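You operate a simulated robot arm through the tools that you are given. There is no shell and no other tool.

The job below is to be done with a simulated robot arm. You get a single attempt, and the scene is never put back.

JOB
End the rinse: warming and stirring off, teal plate up, tank drained.
Fine: both buttons off before the water goes, warm slider back to 20; shut the outlet valve once the tank is empty.

It is judged by the outcome, as a careful person would: the job done as asked, and still so three seconds after it is handed in. It fails if anything else is knocked over, pushed out of place, dropped, spilled or broken.

ROBOT AND FRAMES
A 6-joint arm with a two-finger parallel gripper, fixed in place. Base frame: the origin is at the foot of the arm, x ahead of it, y to its left, z up; the work surface is at about z = 0.42. Lengths are in m, angles in rad, forces in N, time in s.
Its first joint turns from -2.897 to 2.897 rad. Payload 3.91 kg.
Tool frame: the origin (TCP) lies between the finger pads and is the grasp point; the fingertips stand 0.03 m ahead of it; z points along the fingers, y is the line along which they close. The gripper opens to 0.11 m. The fingers are 0.02 m wide and 0.01 m thick; the gripper's body (0.048 by 0.112 m) begins 0.055 m behind the TCP.
Orientation is told as [roll, pitch, yaw] about the base's x, y, z axes, in that order, counted from this pose: with the fingers straight down and closing along the base's y, the tool's x points along the base's -x, its y along +y and its z along -z.

CONTROLS
- The arm moves only by the tool servo_tool. Its argument "plan" is a list of rows, each a list of 7 numbers: the gripper command, from -1 (fully open) to 1 (shut), values between in proportion, then the shift along the tool's x, y, z in mm, then the turn, a rotation vector about the tool's x, y, z in rad. In form: [[gripper, x, y, z, rx, ry, rz], ...]. A call has 1 to 20 rows; each row is the pose to reach, as a shift and turn from the pose commanded when the call began, along the tool's axes at that moment. Rows are played at 5 a second. More than 0.05 m and 0.15 rad between two rows, or a gripper value outside its range, and nothing of the call is played. A pose out of reach is approached as far as the arm can. The call stops where the force on the tool passes 70 N (or 10 N more than at its start, if that is more) or the arm is blocked; 0.2 s more then pass. Each finger travels about 0.108 m/s and halts on what it meets, pressing with about 22 N; the grip force reading is that of the motor and also rises with nothing between the fingers. The clock runs only during rows and for 0.2 s after the last one: add rows that repeat a pose to give the fingers time. It gives the time, the measured TCP pose, the force on the tool (base axes), the opening and the grip force at its end, in the units of the frame above (readings bear some noise), with the torque about the TCP (base axes, N m) and any sound that the robot's microphone picked up.
- Cameras (640 x 400 px; columns grow to the right, rows downward): "scene" is fixed at [0.4008, 0.6521, 1.4388]; the picture's right is [-0.89, -0.45, 0.00], its down [-0.38, 0.75, -0.54] and it looks along [0.24, -0.48, -0.84] (base axes); focal length 214 px, centre (320, 200). "wrist" rides on the gripper at [0.072, 0.017, -0.103] in the tool frame; the picture's right is [-0.23, 0.97, 0.00], its down [-0.76, -0.18, -0.62] and it looks along [-0.61, -0.14, 0.78] (tool axes); focal length 222 px, centre (320, 200). There is no depth. A picture from a camera that has moved, and an enlarged one, comes with that camera's place and axes in the base frame and with its lens.
- camera(camera): a new picture of that camera. The clock stands still meanwhile.
- enlarge(camera, box): a new picture of the part [left, top, right, bottom] of that camera's present view, enlarged. The clock stands still meanwhile.
- job_done(): hands the job in; it is judged then, once.

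Places have to be worked out from the pictures, the camera data and where the tool is seen. Open the gripper and draw the arm clear of the work before you hand the job in, unless the task says otherwise.

The tools are called after "Request:" as name(argument=value, ...) on one line, values as JSON. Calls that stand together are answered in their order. servo_tool: Moves the arm, as the interface text tells. Its arguments: {"type":"object","properties":{"plan":{"type":"array"}},"required":["plan"]} The other tools are called the same way: camera (camera) takes a picture; enlarge (camera, box) takes an enlarged picture of a part of a camera's view; job_done () hands the job in.

At the start:

```text
t: 0.0
tcp_pos: [0.5622, 0.2387, 1.2116]
orientation: [0.0, 0.0, -0.001]
contact_force: [0.9, -0.7, -0.1]
torque: [0.0, -0.03, 0.03]
gripper_width: 0.11
grip_force: 0.0
```

scene: 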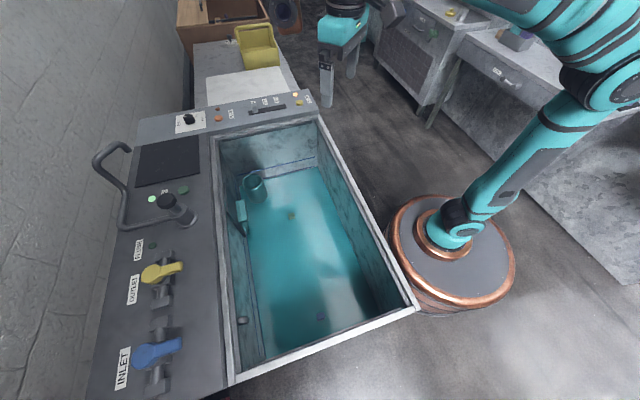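
wrist: 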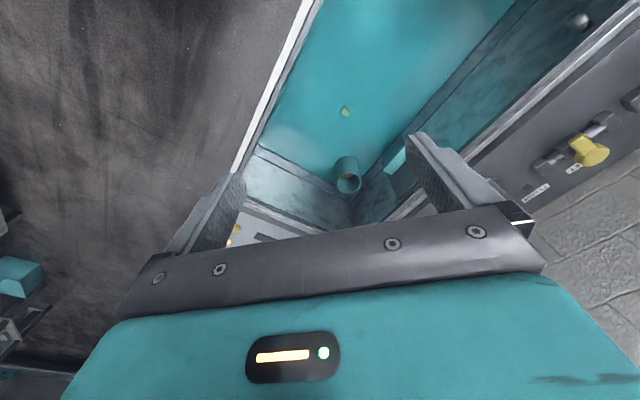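

The scene shows a tank with a side panel (joystick/lever, outlet/inlet valves) and a far panel with buttons and a slider. I'll enlarge the parts to read the labels.

Request:
enlarge(camera="scene", box=[160, 80, 320, 180])

Request:
enlarge(camera="scene", box=[80, 130, 240, 230])

Request:
enlarge(camera="scene", box=[80, 220, 272, 400])

Request:
enlarge(camera="scene", box=[210, 130, 370, 230])

Request:
enlarge(camera="scene", box=[170, 0, 330, 110])

```text
4.00 times, centred on (240, 130) of scene
camera zoom: at [0.4008, 0.6521, 1.4388], right [-0.89, -0.45, 0.0], down [-0.38, 0.75, -0.54], along [0.24, -0.48, -0.84], focal length 858 px, centre (640, 480)
```

zoom: 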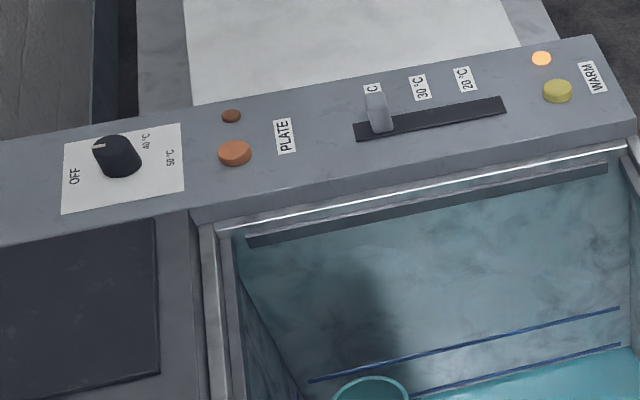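

```text
4.00 times, centred on (160, 180) of scene
camera zoom: at [0.4008, 0.6521, 1.4388], right [-0.89, -0.45, 0.0], down [-0.38, 0.75, -0.54], along [0.24, -0.48, -0.84], focal length 858 px, centre (960, 280)
```

zoom: 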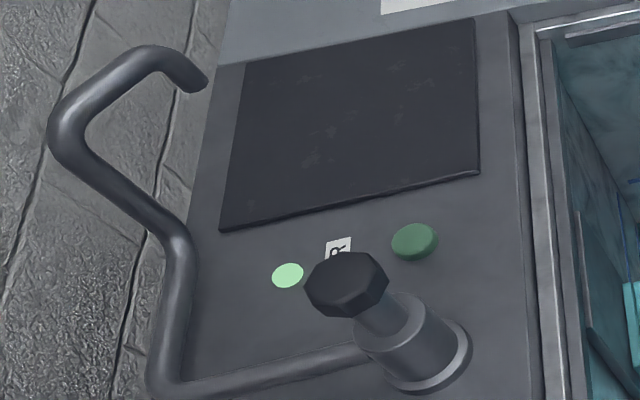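

```text
2.22 times, centred on (176, 310) of scene
camera zoom: at [0.4008, 0.6521, 1.4388], right [-0.89, -0.45, 0.0], down [-0.38, 0.75, -0.54], along [0.24, -0.48, -0.84], focal length 477 px, centre (640, -44)
```

zoom: 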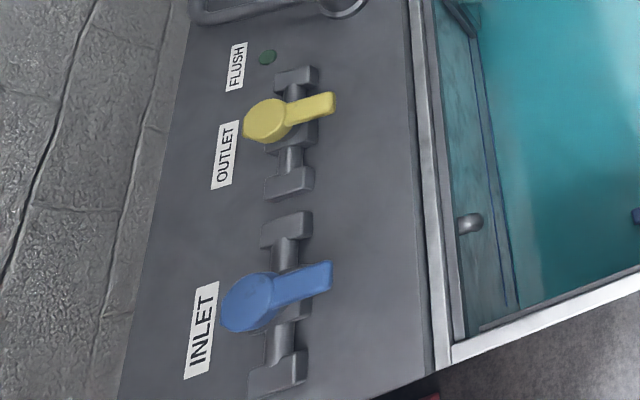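

```text
4.00 times, centred on (290, 180) of scene
camera zoom: at [0.4008, 0.6521, 1.4388], right [-0.89, -0.45, 0.0], down [-0.38, 0.75, -0.54], along [0.24, -0.48, -0.84], focal length 858 px, centre (440, 280)
```

zoom: 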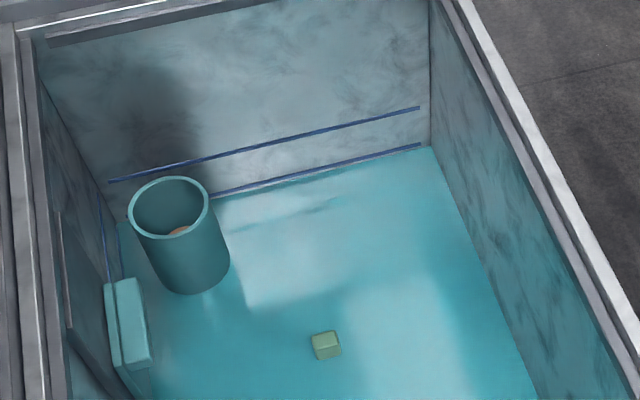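

```text
3.64 times, centred on (250, 55) of scene
camera zoom: at [0.4008, 0.6521, 1.4388], right [-0.89, -0.45, 0.0], down [-0.38, 0.75, -0.54], along [0.24, -0.48, -0.84], focal length 780 px, centre (574, 727)
```

zoom: 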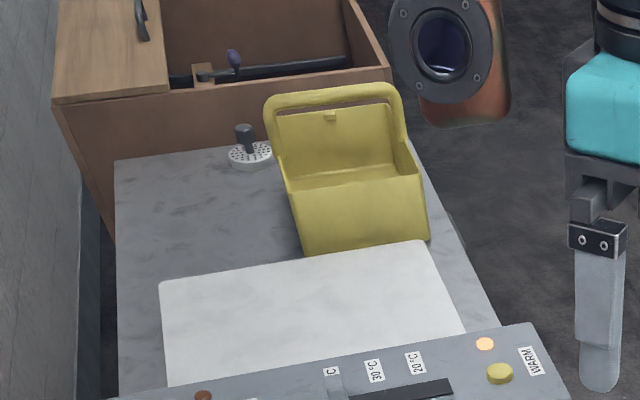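

I need a better look at the tank's inside, especially the teal piece on the side wall. Enlarging the wrist view and that part of the scene.

Request:
enlarge(camera="wrist", box=[240, 60, 480, 240])

Request:
enlarge(camera="scene", box=[215, 160, 295, 250])

Request:
enlarge(camera="scene", box=[215, 240, 425, 390])

Request:
enlarge(camera="wrist", box=[440, 0, 640, 220])

```text
2.22 times, centred on (360, 150) of wrist
camera zoom: at [0.4897, 0.2546, 1.316], right [0.23, 0.97, 0.0], down [0.76, -0.18, 0.62], along [0.61, -0.14, -0.78], focal length 494 px, centre (231, 311)
```

zoom: 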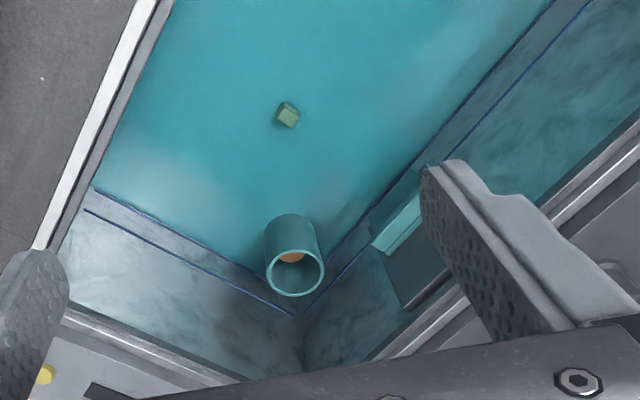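

```text
4.44 times, centred on (255, 205) of scene
camera zoom: at [0.4008, 0.6521, 1.4388], right [-0.89, -0.45, 0.0], down [-0.38, 0.75, -0.54], along [0.24, -0.48, -0.84], focal length 953 px, centre (609, 178)
```

zoom: 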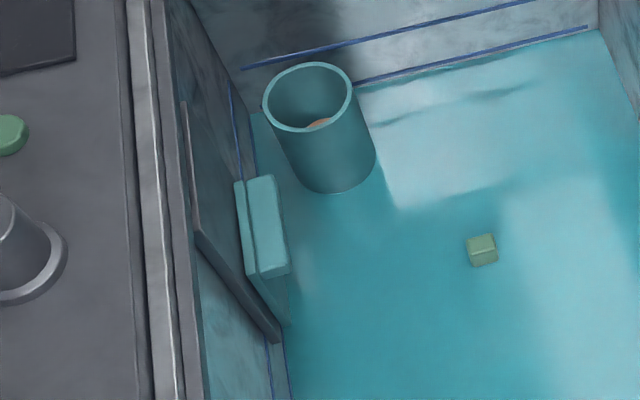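

```text
2.67 times, centred on (320, 315) of scene
camera zoom: at [0.4008, 0.6521, 1.4388], right [-0.89, -0.45, 0.0], down [-0.38, 0.75, -0.54], along [0.24, -0.48, -0.84], focal length 572 px, centre (320, -107)
```

zoom: 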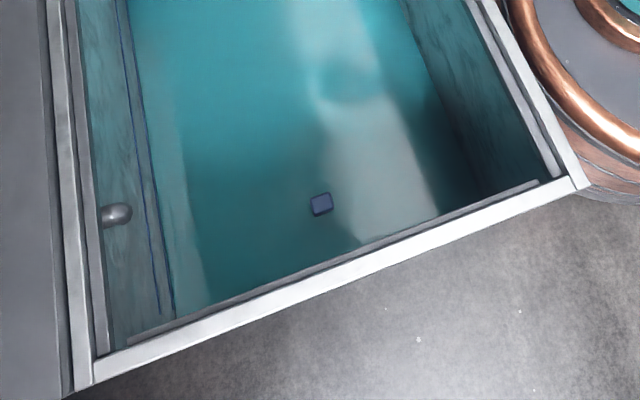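

```text
1.82 times, centred on (540, 110) of wrist
camera zoom: at [0.4897, 0.2546, 1.316], right [0.23, 0.97, 0.0], down [0.76, -0.18, 0.62], along [0.61, -0.14, -0.78], focal length 404 px, centre (-80, 364)
```

zoom: 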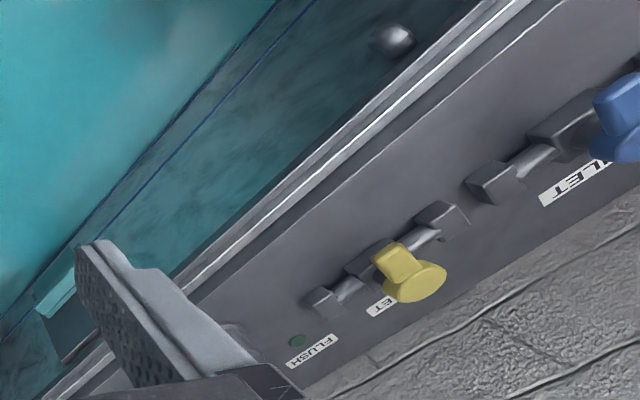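

The teal plate sits low on the tank's panel-side wall, with its top near (0.875, 0.41, 0.70) by triangulation. The panel tops are at about z≈0.9. I'll turn the wrist 45° and come down a little to look at the plate more closely.

Request:
servo_tool(plan=[[-1, -12, 3, 36, 0, 0, -0.131], [-1, -24, 7, 72, 0, 0, -0.262], [-1, -36, 10, 108, 0, 0, -0.393], [-1, -47, 13, 144, 0, 0, -0.524], [-1, -59, 17, 180, 0, 0, -0.655], [-1, -71, 20, 215, 0, 0, -0.785]])

Request:
camera(camera="wrist")

```text
t: 1.4
tcp_pos: [0.6346, 0.2584, 0.9957]
orientation: [0.001, 0.0, 0.787]
contact_force: [-0.3, 0.0, 0.2]
torque: [0.01, -0.02, -0.01]
gripper_width: 0.11
grip_force: 0.0
```

```text
taken
camera wrist: at [0.5717, 0.2183, 1.1007], right [-0.53, 0.85, 0.0], down [0.66, 0.41, 0.62], along [0.53, 0.33, -0.78], focal length 222 px, centre (320, 200)
```

wrist: 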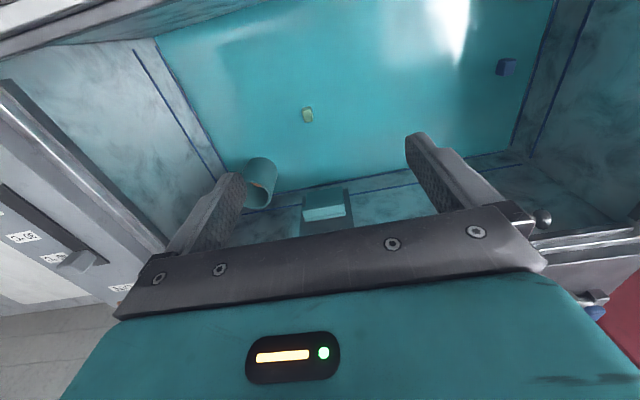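

The view is upside down, with far things low in the picture. I'll enlarge the teal plate and the slider area.

Request:
enlarge(camera="wrist", box=[260, 160, 420, 260])

Request:
enlarge(camera="wrist", box=[0, 180, 160, 300])

Request:
enlarge(camera="scene", box=[90, 80, 330, 240])

```text
4.00 times, centred on (340, 210) of wrist
camera zoom: at [0.5717, 0.2183, 1.1007], right [-0.53, 0.85, 0.0], down [0.66, 0.41, 0.62], along [0.53, 0.33, -0.78], focal length 888 px, centre (240, 160)
```

zoom: 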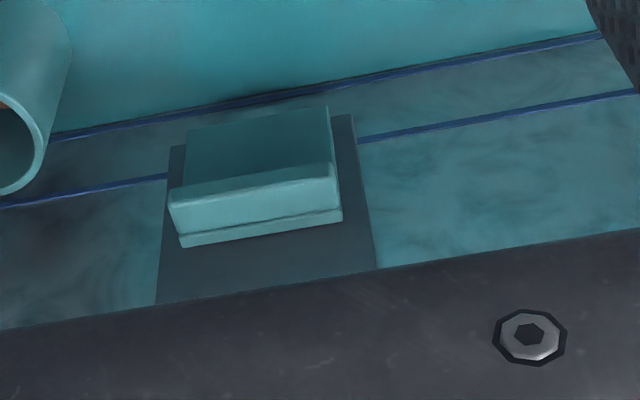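

```text
3.33 times, centred on (80, 240) of wrist
camera zoom: at [0.5717, 0.2183, 1.1007], right [-0.53, 0.85, 0.0], down [0.66, 0.41, 0.62], along [0.53, 0.33, -0.78], focal length 740 px, centre (1120, 67)
```

zoom: 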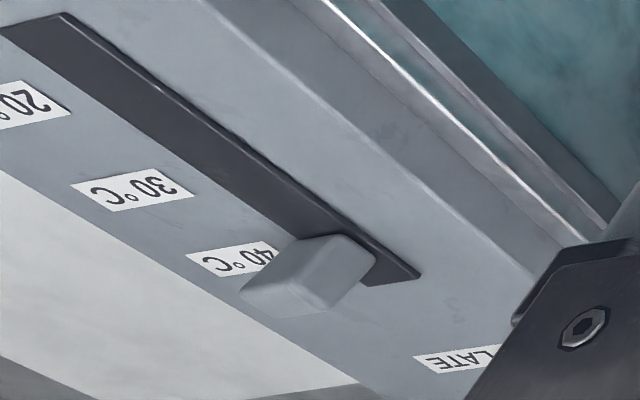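

```text
2.50 times, centred on (210, 160) of scene
camera zoom: at [0.4008, 0.6521, 1.4388], right [-0.89, -0.45, 0.0], down [-0.38, 0.75, -0.54], along [0.24, -0.48, -0.84], focal length 536 px, centre (595, 300)
```

zoom: 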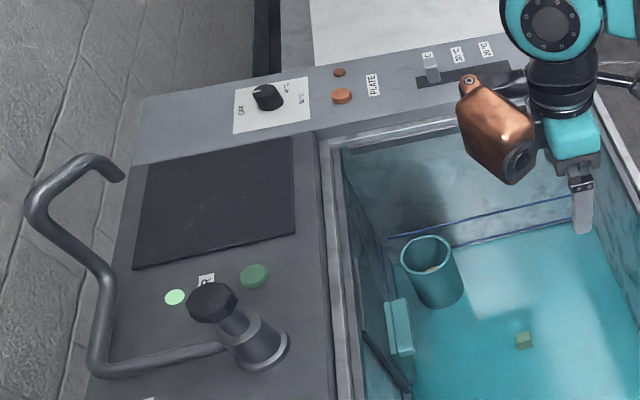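

The teal block rides on a vertical grey rail plate on the wall, spanning about z 0.60–0.81, and is now low, with its top near z 0.70. Buttons come first, so I move over the WARM button, turning the yaw back to 0, for a closer look.

Request:
servo_tool(plan=[[-1, 17, -42, -5, 0, 0, 0.112], [-1, 33, -84, -10, 0, 0, 0.225], [-1, 50, -126, -15, 0, 0, 0.337], [-1, 67, -167, -20, 0, 0, 0.45], [-1, 84, -209, -25, 0, 0, 0.562], [-1, 100, -251, -30, 0, 0, 0.675], [-1, 117, -293, -30, 0, 0, 0.787]])

Request:
camera(camera="wrist")

Request:
camera(camera="scene")

```text
t: 3.0
tcp_pos: [0.7561, -0.0314, 1.0252]
orientation: [0.0, 0.001, -0.003]
contact_force: [-0.1, -0.2, 0.1]
torque: [-0.01, -0.04, 0.0]
gripper_width: 0.1099
grip_force: 0.1
```

```text
taken
camera wrist: at [0.6829, -0.015, 1.1313], right [0.23, 0.97, 0.0], down [0.76, -0.18, 0.62], along [0.61, -0.14, -0.78], focal length 222 px, centre (320, 200)
```

wrist: 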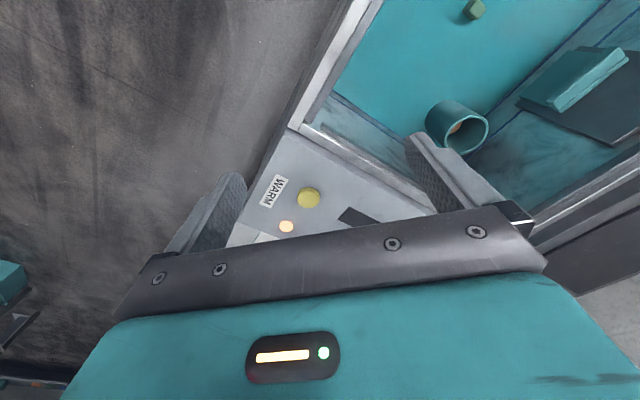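

```text
taken
```

scene: 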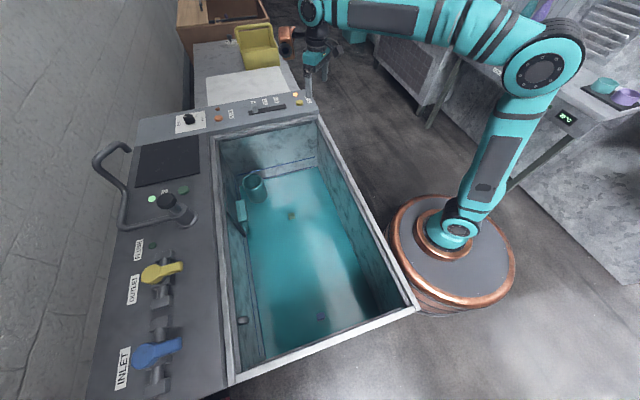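

The WARM button triangulates to (0.863, -0.072, 0.889), with both rays agreeing in z. I close the fingers and hover about 3 cm above it.

Request:
servo_tool(plan=[[1, -25, -10, 0, 0, 0, 0], [1, -55, -20, 0, 0, 0, 0], [1, -85, -32, 20, 0, 0, 0], [1, -107, -41, 45, 0, 0, 0], [1, -107, -41, 70, 0, 0, 0], [1, -107, -41, 70, 0, 0, 0]])

Request:
camera(camera="wrist")

Request:
enlarge(camera="scene", box=[240, 40, 340, 140])

```text
t: 4.4
tcp_pos: [0.865, -0.0742, 0.9572]
orientation: [-0.002, -0.002, -0.001]
contact_force: [-0.5, -0.2, -0.2]
torque: [-0.01, 0.01, 0.02]
gripper_width: 0.0001
grip_force: 21.9
```

```text
taken
camera wrist: at [0.7918, -0.0575, 1.0611], right [0.23, 0.97, 0.0], down [0.76, -0.18, 0.62], along [0.61, -0.14, -0.78], focal length 222 px, centre (320, 200)
```

wrist: 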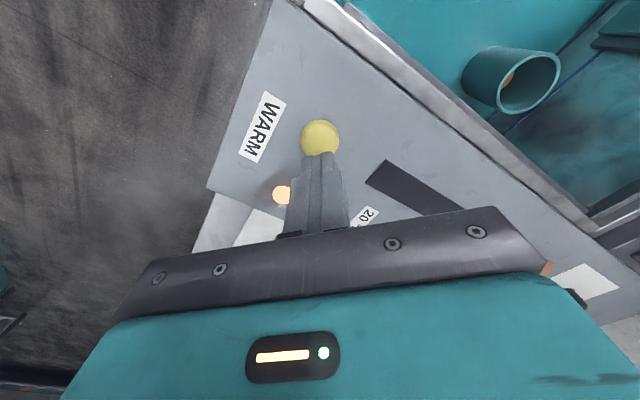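

```text
4.00 times, centred on (290, 90) of scene
camera zoom: at [0.4008, 0.6521, 1.4388], right [-0.89, -0.45, 0.0], down [-0.38, 0.75, -0.54], along [0.24, -0.48, -0.84], focal length 858 px, centre (440, 640)
```

zoom: 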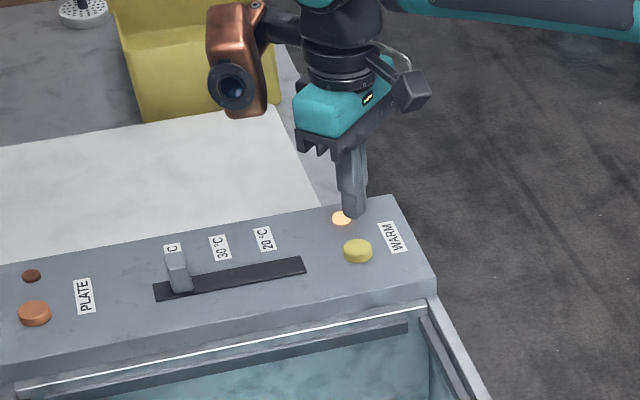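

The new picture puts the button at (0.863, -0.074, 0.89), right under the tips (tips at z≈0.927). I descend slowly until it presses, then back off.

Request:
servo_tool(plan=[[1, 0, 0, 15, 0, 0, 0], [1, 0, 0, 30, 0, 0, 0], [1, 0, 0, 34, 0, 0, 0], [1, 0, 0, 37, 0, 0, 0], [1, 0, 0, 39, 0, 0, 0]])

Request:
enlarge(camera="scene", box=[240, 40, 340, 140])

```text
t: 5.6
tcp_pos: [0.8649, -0.0727, 0.9175]
orientation: [0.001, 0.0, -0.001]
contact_force: [-0.9, 1.0, 3.8]
torque: [0.02, 0.04, -0.01]
gripper_width: 0.0
grip_force: 22.6
heard: click
```

```text
4.00 times, centred on (290, 90) of scene
camera zoom: at [0.4008, 0.6521, 1.4388], right [-0.89, -0.45, 0.0], down [-0.38, 0.75, -0.54], along [0.24, -0.48, -0.84], focal length 858 px, centre (440, 640)
```

zoom: 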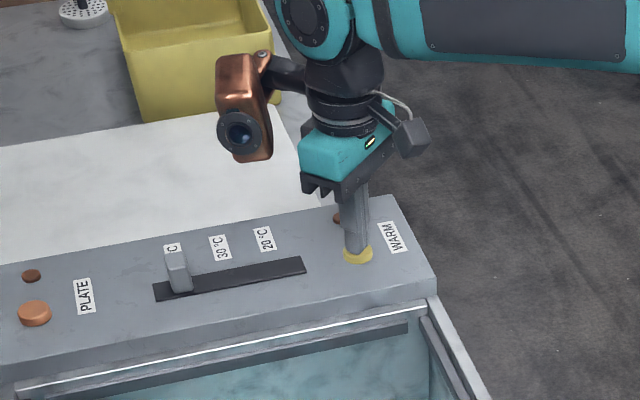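

It clicked and the WARM lamp is dark. I lift straight up and verify.

Request:
servo_tool(plan=[[1, 0, 0, -20, 0, 0, 0], [1, 0, 0, -50, 0, 0, 0], [1, 0, 0, -80, 0, 0, 0]])

Request:
camera(camera="scene")

Request:
enlarge(camera="scene", box=[200, 60, 340, 140])

Request:
camera(camera="wrist")

```text
t: 6.4
tcp_pos: [0.8644, -0.0733, 0.9976]
orientation: [0.001, 0.001, -0.002]
contact_force: [-0.3, -0.1, -0.5]
torque: [0.02, -0.01, 0.0]
gripper_width: 0.0001
grip_force: 22.5
```

```text
taken
```

scene: 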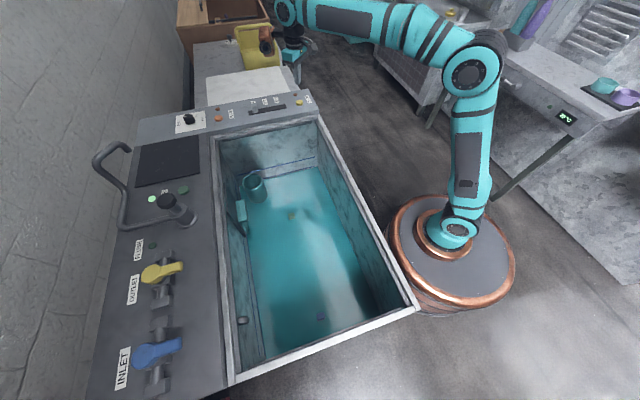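

```text
4.57 times, centred on (270, 100) of scene
camera zoom: at [0.4008, 0.6521, 1.4388], right [-0.89, -0.45, 0.0], down [-0.38, 0.75, -0.54], along [0.24, -0.48, -0.84], focal length 980 px, centre (549, 657)
```

zoom: 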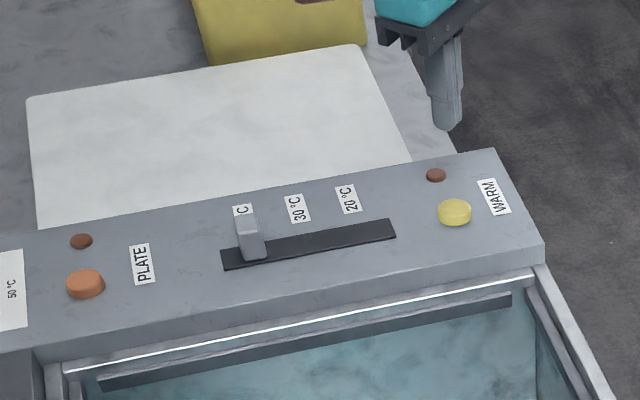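

```text
taken
camera wrist: at [0.7913, -0.0572, 1.103], right [0.23, 0.97, 0.0], down [0.76, -0.18, 0.62], along [0.61, -0.14, -0.78], focal length 222 px, centre (320, 200)
```

wrist: 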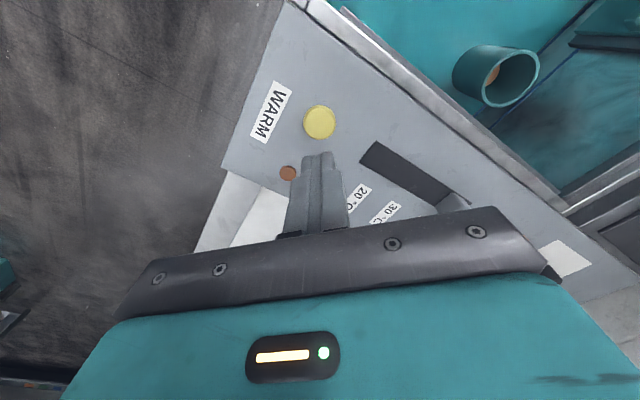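

WARM is off. Slot geometry puts the handle at V≈0.747 along the panel axis (base ≈ (1.0, 0.06)) and the 20 °C position about 97 mm back toward WARM. I'll turn so the fingers close along the slot, starting with the yaw move over the tank.

Request:
servo_tool(plan=[[1, -3, 35, -10, 0, 0, 0.112], [1, -5, 70, -20, 0, 0, 0.225], [1, -8, 106, -30, 0, 0, 0.337], [1, -10, 142, -30, 0, 0, 0.45], [0.5, -13, 177, -30, 0, 0, 0.562], [0, -16, 213, -30, 0, 0, 0.675], [0, -18, 248, -30, 0, 0, 0.785]])

Request:
camera(camera="wrist")

Request:
camera(camera="scene")

```text
t: 8.0
tcp_pos: [0.8833, 0.1738, 1.0277]
orientation: [0.0, 0.001, -0.79]
contact_force: [0.3, -1.1, 0.5]
torque: [0.04, 0.01, -0.01]
gripper_width: 0.055
grip_force: 0.0
```

```text
taken
camera wrist: at [0.8434, 0.2372, 1.1326], right [0.85, 0.52, 0.0], down [0.41, -0.67, 0.62], along [0.33, -0.53, -0.78], focal length 222 px, centre (320, 200)
```

wrist: 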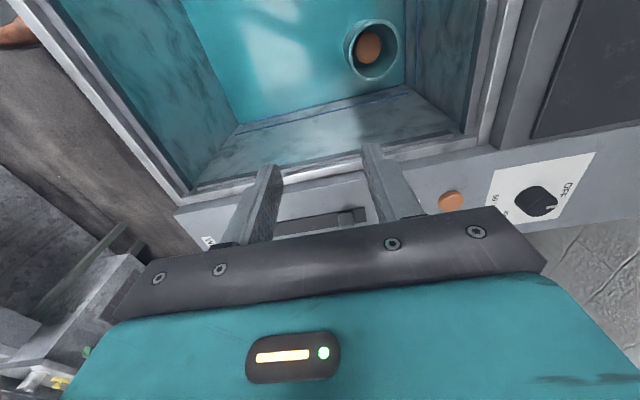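

```text
taken
```

scene: 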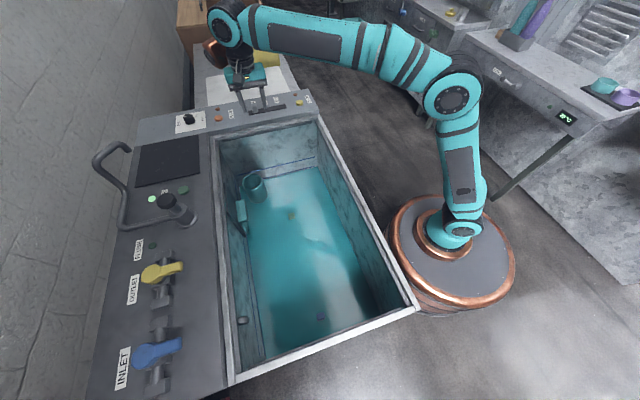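

The handle appears between the open fingers, as planned. I tilt the fingers outward 0.6 rad while moving toward the slider, staying above it.

Request:
servo_tool(plan=[[0, -20, 0, 0, 0, -0.12, 0], [0, -40, 0, 5, 0, -0.24, 0], [0, -60, 0, 15, 0, -0.36, 0], [0, -80, 0, 28, 0, -0.48, 0], [0, -100, 0, 43, 0, -0.6, 0]])

Request:
camera(camera="wrist")

Request:
enlarge(camera="scene", box=[190, 20, 330, 140])

```text
t: 9.2
tcp_pos: [0.9536, 0.1038, 0.9845]
orientation: [-0.001, -0.6, -0.787]
contact_force: [-0.9, -0.8, -0.6]
torque: [0.01, 0.0, 0.03]
gripper_width: 0.055
grip_force: 0.0
```

```text
taken
camera wrist: at [0.8817, 0.199, 1.0298], right [0.82, 0.56, 0.13], down [0.07, -0.32, 0.94], along [0.57, -0.77, -0.3], focal length 222 px, centre (320, 200)
```

wrist: 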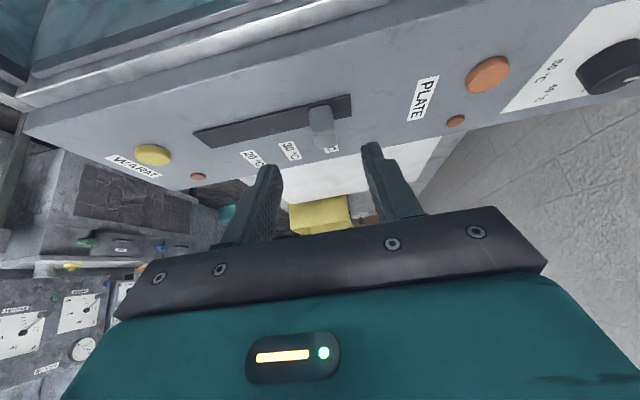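

```text
3.33 times, centred on (260, 80) of scene
camera zoom: at [0.4008, 0.6521, 1.4388], right [-0.89, -0.45, 0.0], down [-0.38, 0.75, -0.54], along [0.24, -0.48, -0.84], focal length 715 px, centre (520, 600)
```

zoom: 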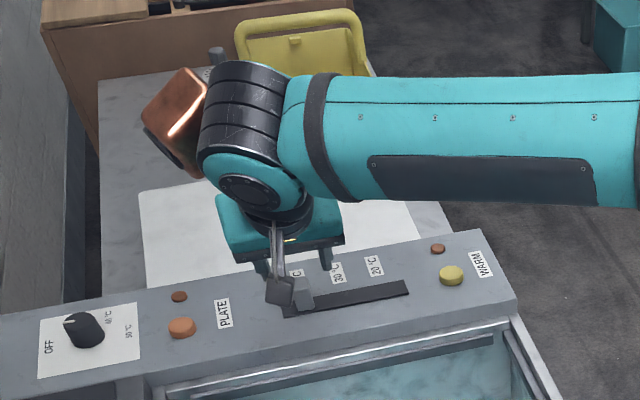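

The handle top reads about V=0.75 and U≈-0.65, in line with the finger axis. I advance 60 mm along the fingers, then check.

Request:
servo_tool(plan=[[-0.1, 1, 1, 20, 0, 0, 0], [-0.1, 2, 2, 40, 0, 0, 0], [-0.1, 3, 2, 60, 0, 0, 0]])

Request:
enlarge(camera="wrist", box=[200, 80, 440, 240])

Request:
enlarge(camera="scene", box=[210, 60, 310, 130])

```text
t: 10.0
tcp_pos: [0.9759, 0.0837, 0.9322]
orientation: [0.0, -0.601, -0.786]
contact_force: [-0.2, 0.0, 0.5]
torque: [0.03, -0.04, 0.01]
gripper_width: 0.0605
grip_force: 0.1
```

```text
2.50 times, centred on (320, 160) of wrist
camera zoom: at [0.9047, 0.1783, 0.9781], right [0.82, 0.55, 0.13], down [0.07, -0.32, 0.94], along [0.57, -0.77, -0.3], focal length 555 px, centre (320, 300)
```

zoom: 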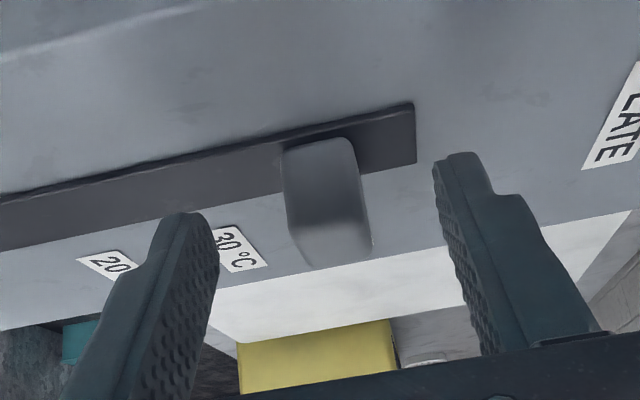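

```text
5.71 times, centred on (260, 95) of scene
camera zoom: at [0.4008, 0.6521, 1.4388], right [-0.89, -0.45, 0.0], down [-0.38, 0.75, -0.54], along [0.24, -0.48, -0.84], focal length 1226 px, centre (663, 800)
```

zoom: 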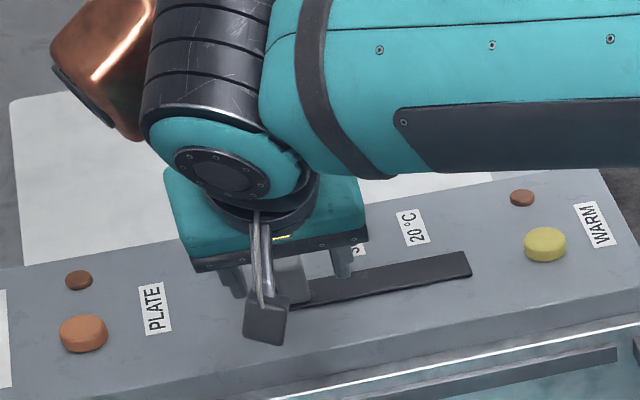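

The fingers straddle the handle evenly, and the tips are at its top height (about 0.907). I advance 20 mm more and close on it.

Request:
servo_tool(plan=[[-0.1, 0, 0, 10, 0, 0, 0], [-0.1, 0, 0, 20, 0, 0, 0], [0.3, 0, 0, 20, 0, 0, 0], [0.6, 0, 0, 20, 0, 0, 0], [0.8, 0, 0, 20, 0, 0, 0], [0.8, 0, 0, 20, 0, 0, 0]])

Request:
enlarge(camera="wrist", box=[200, 80, 440, 240])

```text
t: 11.4
tcp_pos: [0.9841, 0.0765, 0.9152]
orientation: [0.0, -0.6, -0.787]
contact_force: [0.3, -0.1, -0.2]
torque: [-0.03, -0.06, 0.06]
gripper_width: 0.0212
grip_force: 45.4
```

```text
2.50 times, centred on (320, 160) of wrist
camera zoom: at [0.9128, 0.1704, 0.9613], right [0.82, 0.55, 0.13], down [0.07, -0.32, 0.94], along [0.56, -0.77, -0.3], focal length 555 px, centre (320, 300)
```

zoom: 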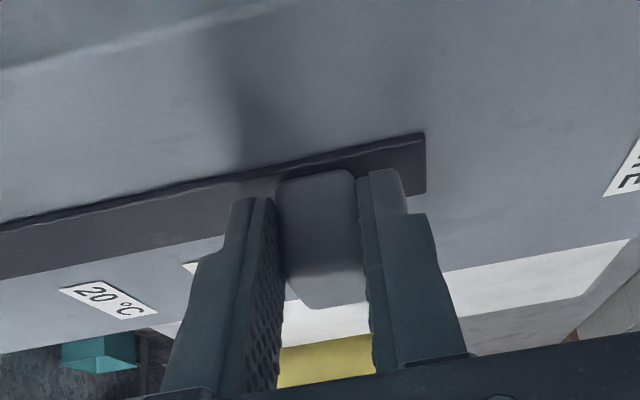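

Handle is gripped (width 0.021) at V≈0.750. I slide it toward 20 °C (tool −y) in small steps, stopping just short to check.

Request:
servo_tool(plan=[[0.8, 0, -10, 0, 0, 0, 0], [0.8, 0, -22, 0, 0, 0, 0], [0.8, 0, -34, 0, 0, 0, 0], [0.8, 0, -46, 0, 0, 0, 0], [0.8, 0, -58, 0, 0, 0, 0], [0.8, 0, -70, 0, 0, 0, 0], [0.8, 0, -82, 0, 0, 0, 0], [0.8, 0, -92, 0, 0, 0, 0]])

Request:
enlarge(camera="wrist", box=[200, 80, 440, 240])

Request:
enlarge(camera="scene", box=[210, 60, 310, 130])

```text
t: 13.2
tcp_pos: [0.9209, 0.0121, 0.9145]
orientation: [0.001, -0.599, -0.789]
contact_force: [-5.5, 5.2, -9.8]
torque: [0.04, 0.01, 0.01]
gripper_width: 0.021
grip_force: 44.9
```

```text
2.50 times, centred on (320, 160) of wrist
camera zoom: at [0.8489, 0.1065, 0.9614], right [0.82, 0.55, 0.13], down [0.07, -0.32, 0.94], along [0.56, -0.77, -0.3], focal length 555 px, centre (320, 300)
```

zoom: 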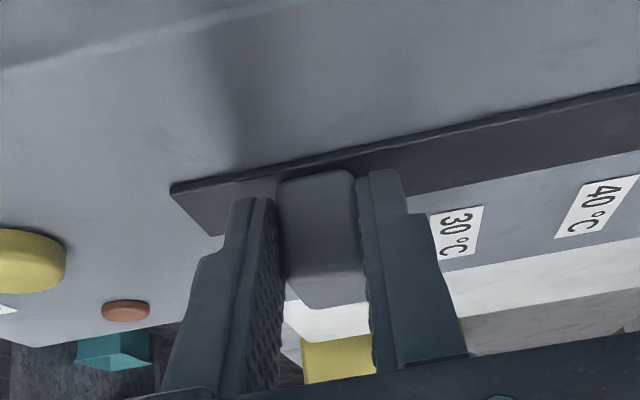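

```text
5.71 times, centred on (260, 95) of scene
camera zoom: at [0.4008, 0.6521, 1.4388], right [-0.89, -0.45, 0.0], down [-0.38, 0.75, -0.54], along [0.24, -0.48, -0.84], focal length 1226 px, centre (663, 800)
```

zoom: 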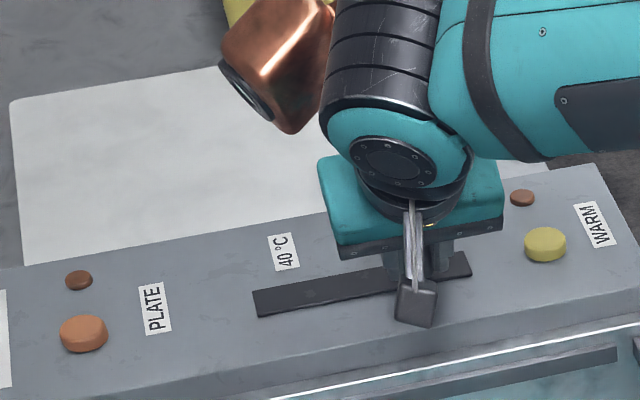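

Displacement so far is 90 mm with no stop. Label spacing (20→40 ≈ 98.5 mm) says about 9 mm remain, so I continue gently.

Request:
servo_tool(plan=[[0.8, 0, -3, 0, 0, 0, 0], [0.8, 0, -6, 0, 0, 0, 0], [0.8, 0, -8, 0, 0, 0, 0], [0.8, 0, -8, 0, 0, 0, 0]])

Request:
enlarge(camera="wrist", box=[200, 80, 440, 240])

```text
t: 14.2
tcp_pos: [0.914, 0.0047, 0.9157]
orientation: [0.0, -0.599, -0.788]
contact_force: [-11.0, 11.5, -15.5]
torque: [0.54, 0.39, 0.05]
gripper_width: 0.0214
grip_force: 45.2
```

```text
2.50 times, centred on (320, 160) of wrist
camera zoom: at [0.8428, 0.1004, 0.9614], right [0.82, 0.55, 0.13], down [0.07, -0.32, 0.94], along [0.56, -0.77, -0.3], focal length 555 px, centre (320, 300)
```

zoom: 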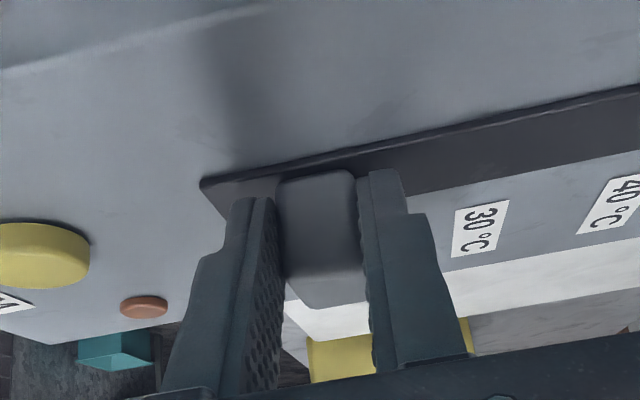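

Now at V≈0.650, and the handle's gap to the slot end mirrors its starting gap at the other end. I open and back straight out to check it against the labels.

Request:
servo_tool(plan=[[0.5, 0, 0, 0, 0, 0, 0], [0.1, 0, 0, 0, 0, 0, 0], [0, 0, 0, -20, 0, 0, 0], [0, 0, 0, -60, 0, 0, 0], [0, 0, 0, -100, 0, 0, 0]])

Request:
camera(camera="wrist")

Request:
enlarge(camera="scene", box=[210, 60, 310, 130])

Request:
enlarge(camera="wrist", box=[240, 80, 440, 200])

```text
t: 15.4
tcp_pos: [0.8744, 0.0449, 0.9979]
orientation: [-0.002, -0.6, -0.787]
contact_force: [-0.3, -0.2, -1.1]
torque: [-0.01, 0.03, 0.0]
gripper_width: 0.055
grip_force: 0.1
```

```text
taken
camera wrist: at [0.8031, 0.1395, 1.0435], right [0.82, 0.55, 0.13], down [0.07, -0.32, 0.94], along [0.56, -0.77, -0.3], focal length 222 px, centre (320, 200)
```

wrist: 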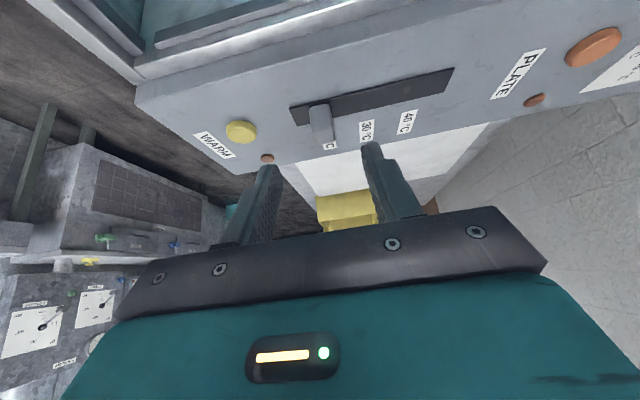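

```text
5.71 times, centred on (260, 95) of scene
camera zoom: at [0.4008, 0.6521, 1.4388], right [-0.89, -0.45, 0.0], down [-0.38, 0.75, -0.54], along [0.24, -0.48, -0.84], focal length 1226 px, centre (663, 800)
```

zoom: 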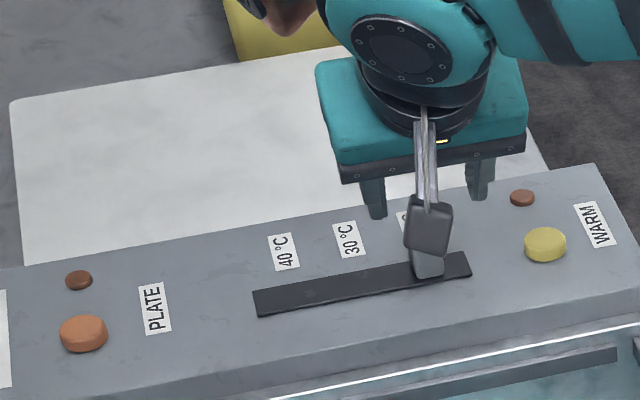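

```text
3.20 times, centred on (340, 140) of wrist
camera zoom: at [0.8031, 0.1395, 1.0435], right [0.82, 0.55, 0.13], down [0.07, -0.32, 0.94], along [0.56, -0.77, -0.3], focal length 711 px, centre (256, 392)
```

zoom: 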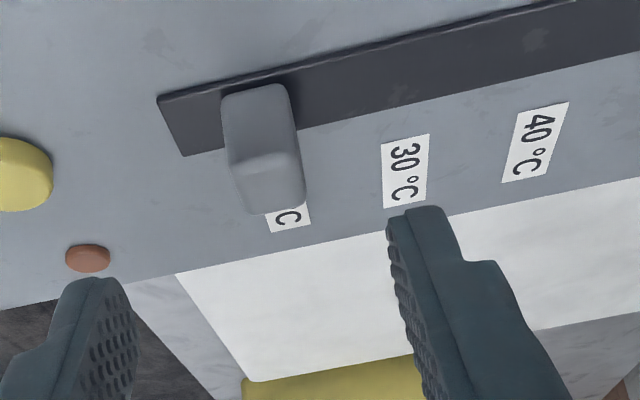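

The handle sits at 20 °C (V≈0.650 against the label's 0.649), so the slider is done. Next is the STIR button: I untilt and rise, then swing to look at it.

Request:
servo_tool(plan=[[-0.5, -11, 0, -17, 0, 0.12, 0], [0, -22, 0, -33, 0, 0.24, 0], [0.5, -34, 0, -50, 0, 0.36, 0], [1, -45, 0, -66, 0, 0.48, 0], [1, -56, 0, -83, 0, 0.6, 0]])

Request:
servo_tool(plan=[[1, 23, 14, 0, 0, 0, -0.13], [1, 46, 28, 0, 0, 0, -0.26], [1, 69, 42, 0, 0, 0, -0.39], [1, 92, 57, 0, 0, 0, -0.52], [1, 115, 71, 0, 0, 0, -0.65], [1, 138, 85, 0, 0, 0, -0.78], [1, 161, 99, 0, 0, 0, -0.91], [1, 184, 113, 0, 0, 0, -1.05], [1, 207, 128, 0, 0, 0, -1.18], [1, 230, 142, 0, 0, 0, -1.31], [1, 253, 156, 0, 0, 0, -1.44], [1, 275, 170, 0, 0, 0, -1.57]])

Request:
camera(camera="wrist")

Request:
camera(camera="scene")

```text
t: 16.6
tcp_pos: [0.8741, 0.0444, 1.0997]
orientation: [0.001, 0.003, -0.787]
contact_force: [-0.7, 0.0, 0.4]
torque: [-0.02, -0.03, -0.02]
gripper_width: 0.0001
grip_force: 22.4
```

```text
t: 19.2
tcp_pos: [0.8015, 0.36, 1.0995]
orientation: [-0.001, 0.0, 0.783]
contact_force: [-0.3, -0.3, 1.1]
torque: [0.04, 0.01, -0.01]
gripper_width: 0.0002
grip_force: 22.2
```

```text
taken
camera wrist: at [0.7376, 0.3204, 1.204], right [-0.53, 0.85, 0.0], down [0.67, 0.41, 0.62], along [0.53, 0.33, -0.78], focal length 222 px, centre (320, 200)
```

wrist: 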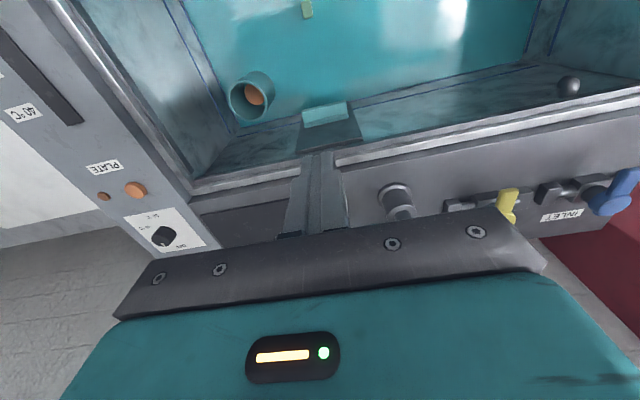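

```text
taken
```

scene: 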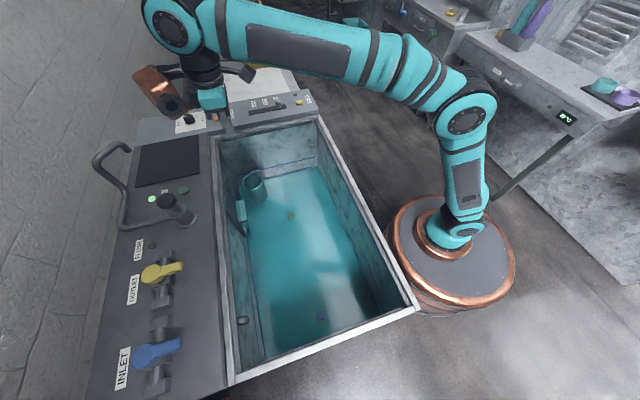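

STIR is hidden behind the fingers, so I tilt outward 0.6 rad and move toward it, staying well above the panel, to see it ahead of the tips.

Request:
servo_tool(plan=[[1, -26, -4, 10, 0, -0.12, 0], [1, -52, -8, 25, 0, -0.24, 0], [1, -78, -12, 45, 0, -0.36, 0], [1, -104, -16, 70, 0, -0.48, 0], [1, -130, -20, 90, 0, -0.6, 0]])

Request:
camera(camera="wrist")

Request:
enlarge(camera="scene", box=[80, 80, 270, 230])

```text
t: 20.4
tcp_pos: [0.9067, 0.4364, 1.0099]
orientation: [0.001, -0.601, 0.783]
contact_force: [-0.5, -0.4, 0.3]
torque: [-0.04, 0.0, 0.04]
gripper_width: 0.0001
grip_force: 22.1
```

```text
taken
camera wrist: at [0.8106, 0.3642, 1.056], right [-0.55, 0.82, 0.13], down [0.32, 0.07, 0.95], along [0.77, 0.56, -0.3], focal length 222 px, centre (320, 200)
```

wrist: 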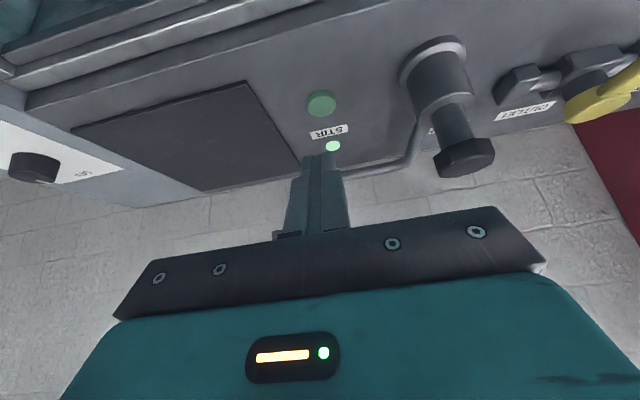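

```text
2.67 times, centred on (175, 155) of scene
camera zoom: at [0.4008, 0.6521, 1.4388], right [-0.89, -0.45, 0.0], down [-0.38, 0.75, -0.54], along [0.24, -0.48, -0.84], focal length 572 px, centre (707, 320)
```

zoom: 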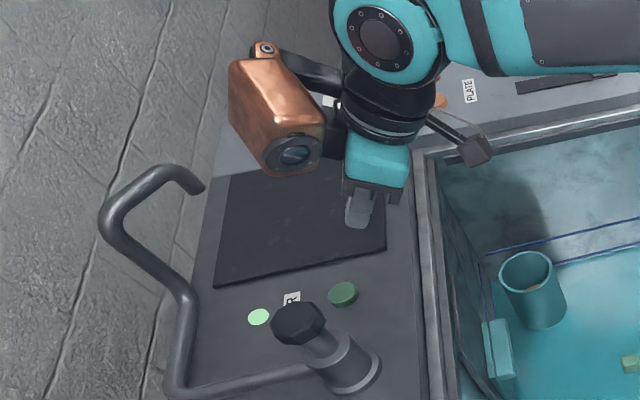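

STIR triangulates cleanly to (0.963, 0.494, 0.884). Before pressing I must be sure the tall bent spout clears the copper part on the wrist, so I back off and up with open fingers to see the spout.

Request:
servo_tool(plan=[[0, 8, 0, -42, 0, 0.06, 0], [-1, 16, 0, -84, 0, 0.12, 0], [-1, 23, 0, -125, 0, 0.18, 0], [-1, 31, 0, -167, 0, 0.24, 0], [-1, 39, 0, -208, 0, 0.3, 0]])

Request:
camera(camera="wrist")

Request:
camera(camera="scene")

```text
t: 21.6
tcp_pos: [0.7994, 0.3326, 1.158]
orientation: [0.002, -0.297, 0.782]
contact_force: [0.2, -0.3, -1.7]
torque: [0.0, 0.06, 0.0]
gripper_width: 0.11
grip_force: 0.0
```

```text
taken
camera wrist: at [0.7165, 0.2741, 1.2358], right [-0.53, 0.84, 0.07], down [0.51, 0.26, 0.82], along [0.67, 0.47, -0.57], focal length 222 px, centre (320, 200)
```

wrist: 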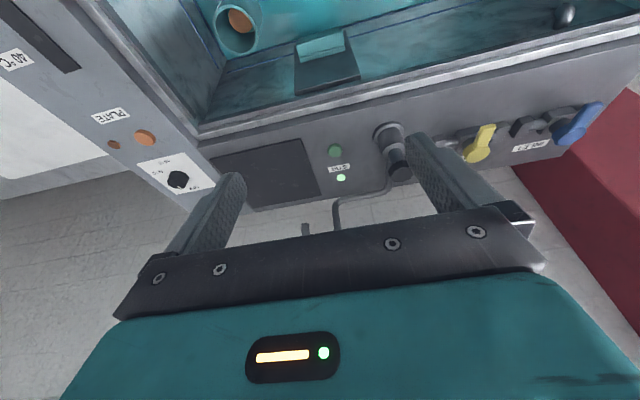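

```text
taken
```

scene: 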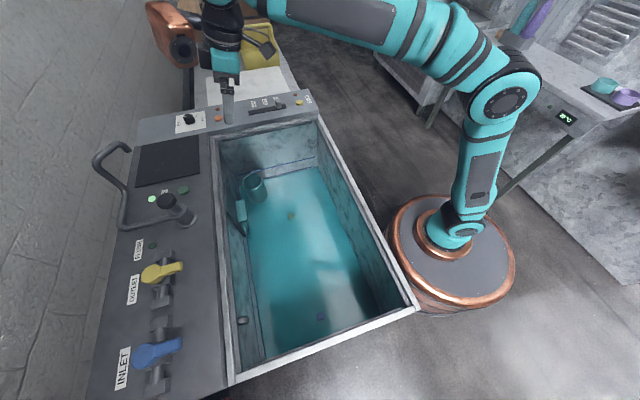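

The spout tops out at about z 1.04 at V 1.12–1.19. The copper camera's lens rides at tool (-0.06, +0.083, -0.116), which would put it about 4 cm above the tap knob at the press pose, so it's clear. I go to a hover just above STIR with the fingers closed.

Request:
servo_tool(plan=[[0, -19, 0, 33, 0, -0.038, 0], [1, -38, 0, 66, 0, -0.076, 0], [1, -57, -1, 99, 0, -0.114, 0], [1, -75, -1, 132, 0, -0.152, 0], [1, -94, -1, 165, 0, -0.19, 0], [1, -113, -2, 198, 0, -0.228, 0], [1, -131, -2, 231, 0, -0.266, 0], [1, -150, -2, 263, 0, -0.303, 0]])

Request:
camera(camera="wrist")

Request:
enlarge(camera="scene", box=[80, 80, 270, 230])

```text
t: 23.4
tcp_pos: [0.9579, 0.4869, 0.9519]
orientation: [-0.002, -0.604, 0.782]
contact_force: [-0.1, -0.8, 1.3]
torque: [-0.01, 0.02, 0.0]
gripper_width: 0.0
grip_force: 21.8
```

```text
taken
camera wrist: at [0.8627, 0.4144, 0.9973], right [-0.55, 0.82, 0.13], down [0.32, 0.07, 0.95], along [0.77, 0.56, -0.3], focal length 222 px, centre (320, 200)
```

wrist: 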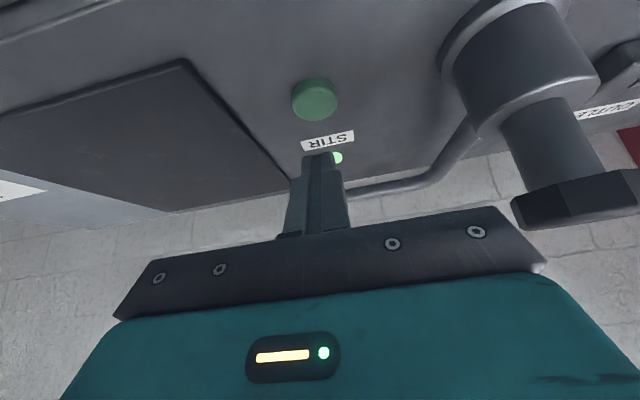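

```text
2.67 times, centred on (175, 155) of scene
camera zoom: at [0.4008, 0.6521, 1.4388], right [-0.89, -0.45, 0.0], down [-0.38, 0.75, -0.54], along [0.24, -0.48, -0.84], focal length 572 px, centre (707, 320)
```

zoom: 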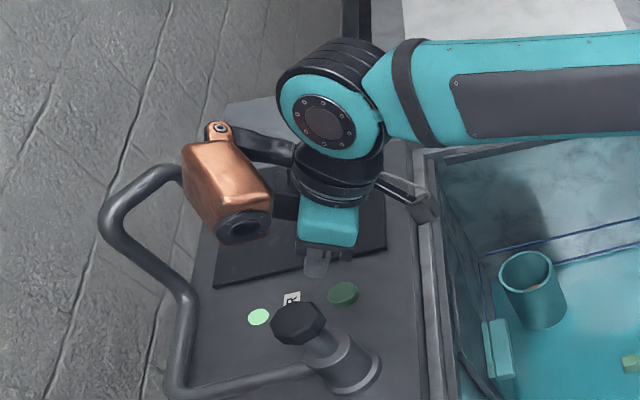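

The button is confirmed at about (0.960, 0.492), right under the lower tip corner, and the copper camera is clear of the spout and knob. I descend vertically in small steps.

Request:
servo_tool(plan=[[1, 11.4, 0, 16.5, 0, 0, 0], [1, 19.3, 0, 28, 0, 0, 0], [1, 21.6, 0, 31.3, 0, 0, 0], [1, 23.3, 0, 33.7, 0, 0, 0], [1, 24.4, 0, 35.4, 0, 0, 0]])

Request:
enlarge(camera="scene", box=[80, 80, 270, 230])

Request:
camera(camera="wrist")

```text
t: 24.6
tcp_pos: [0.9591, 0.4874, 0.9116]
orientation: [-0.001, -0.608, 0.782]
contact_force: [12.0, 11.3, 32.8]
torque: [0.61, -0.6, -0.05]
gripper_width: 0.0001
grip_force: 22.3
heard: click
```

```text
2.67 times, centred on (175, 155) of scene
camera zoom: at [0.4008, 0.6521, 1.4388], right [-0.89, -0.45, 0.0], down [-0.38, 0.75, -0.54], along [0.24, -0.48, -0.84], focal length 572 px, centre (707, 320)
```

zoom: 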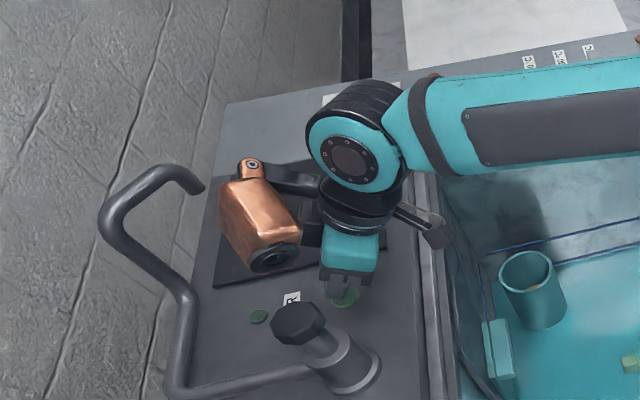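

```text
taken
camera wrist: at [0.8621, 0.4147, 0.9572], right [-0.55, 0.82, 0.13], down [0.32, 0.06, 0.95], along [0.77, 0.57, -0.29], focal length 222 px, centre (320, 200)
```

wrist: 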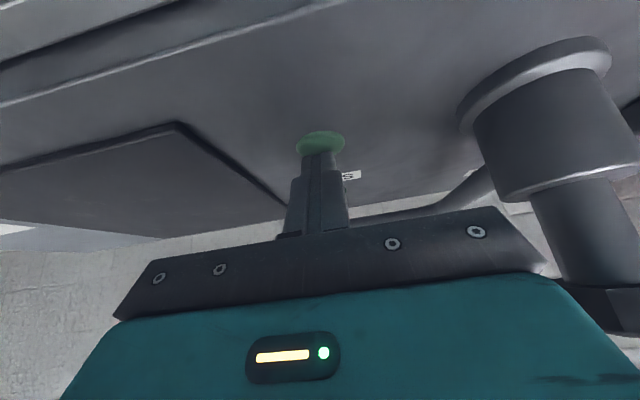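

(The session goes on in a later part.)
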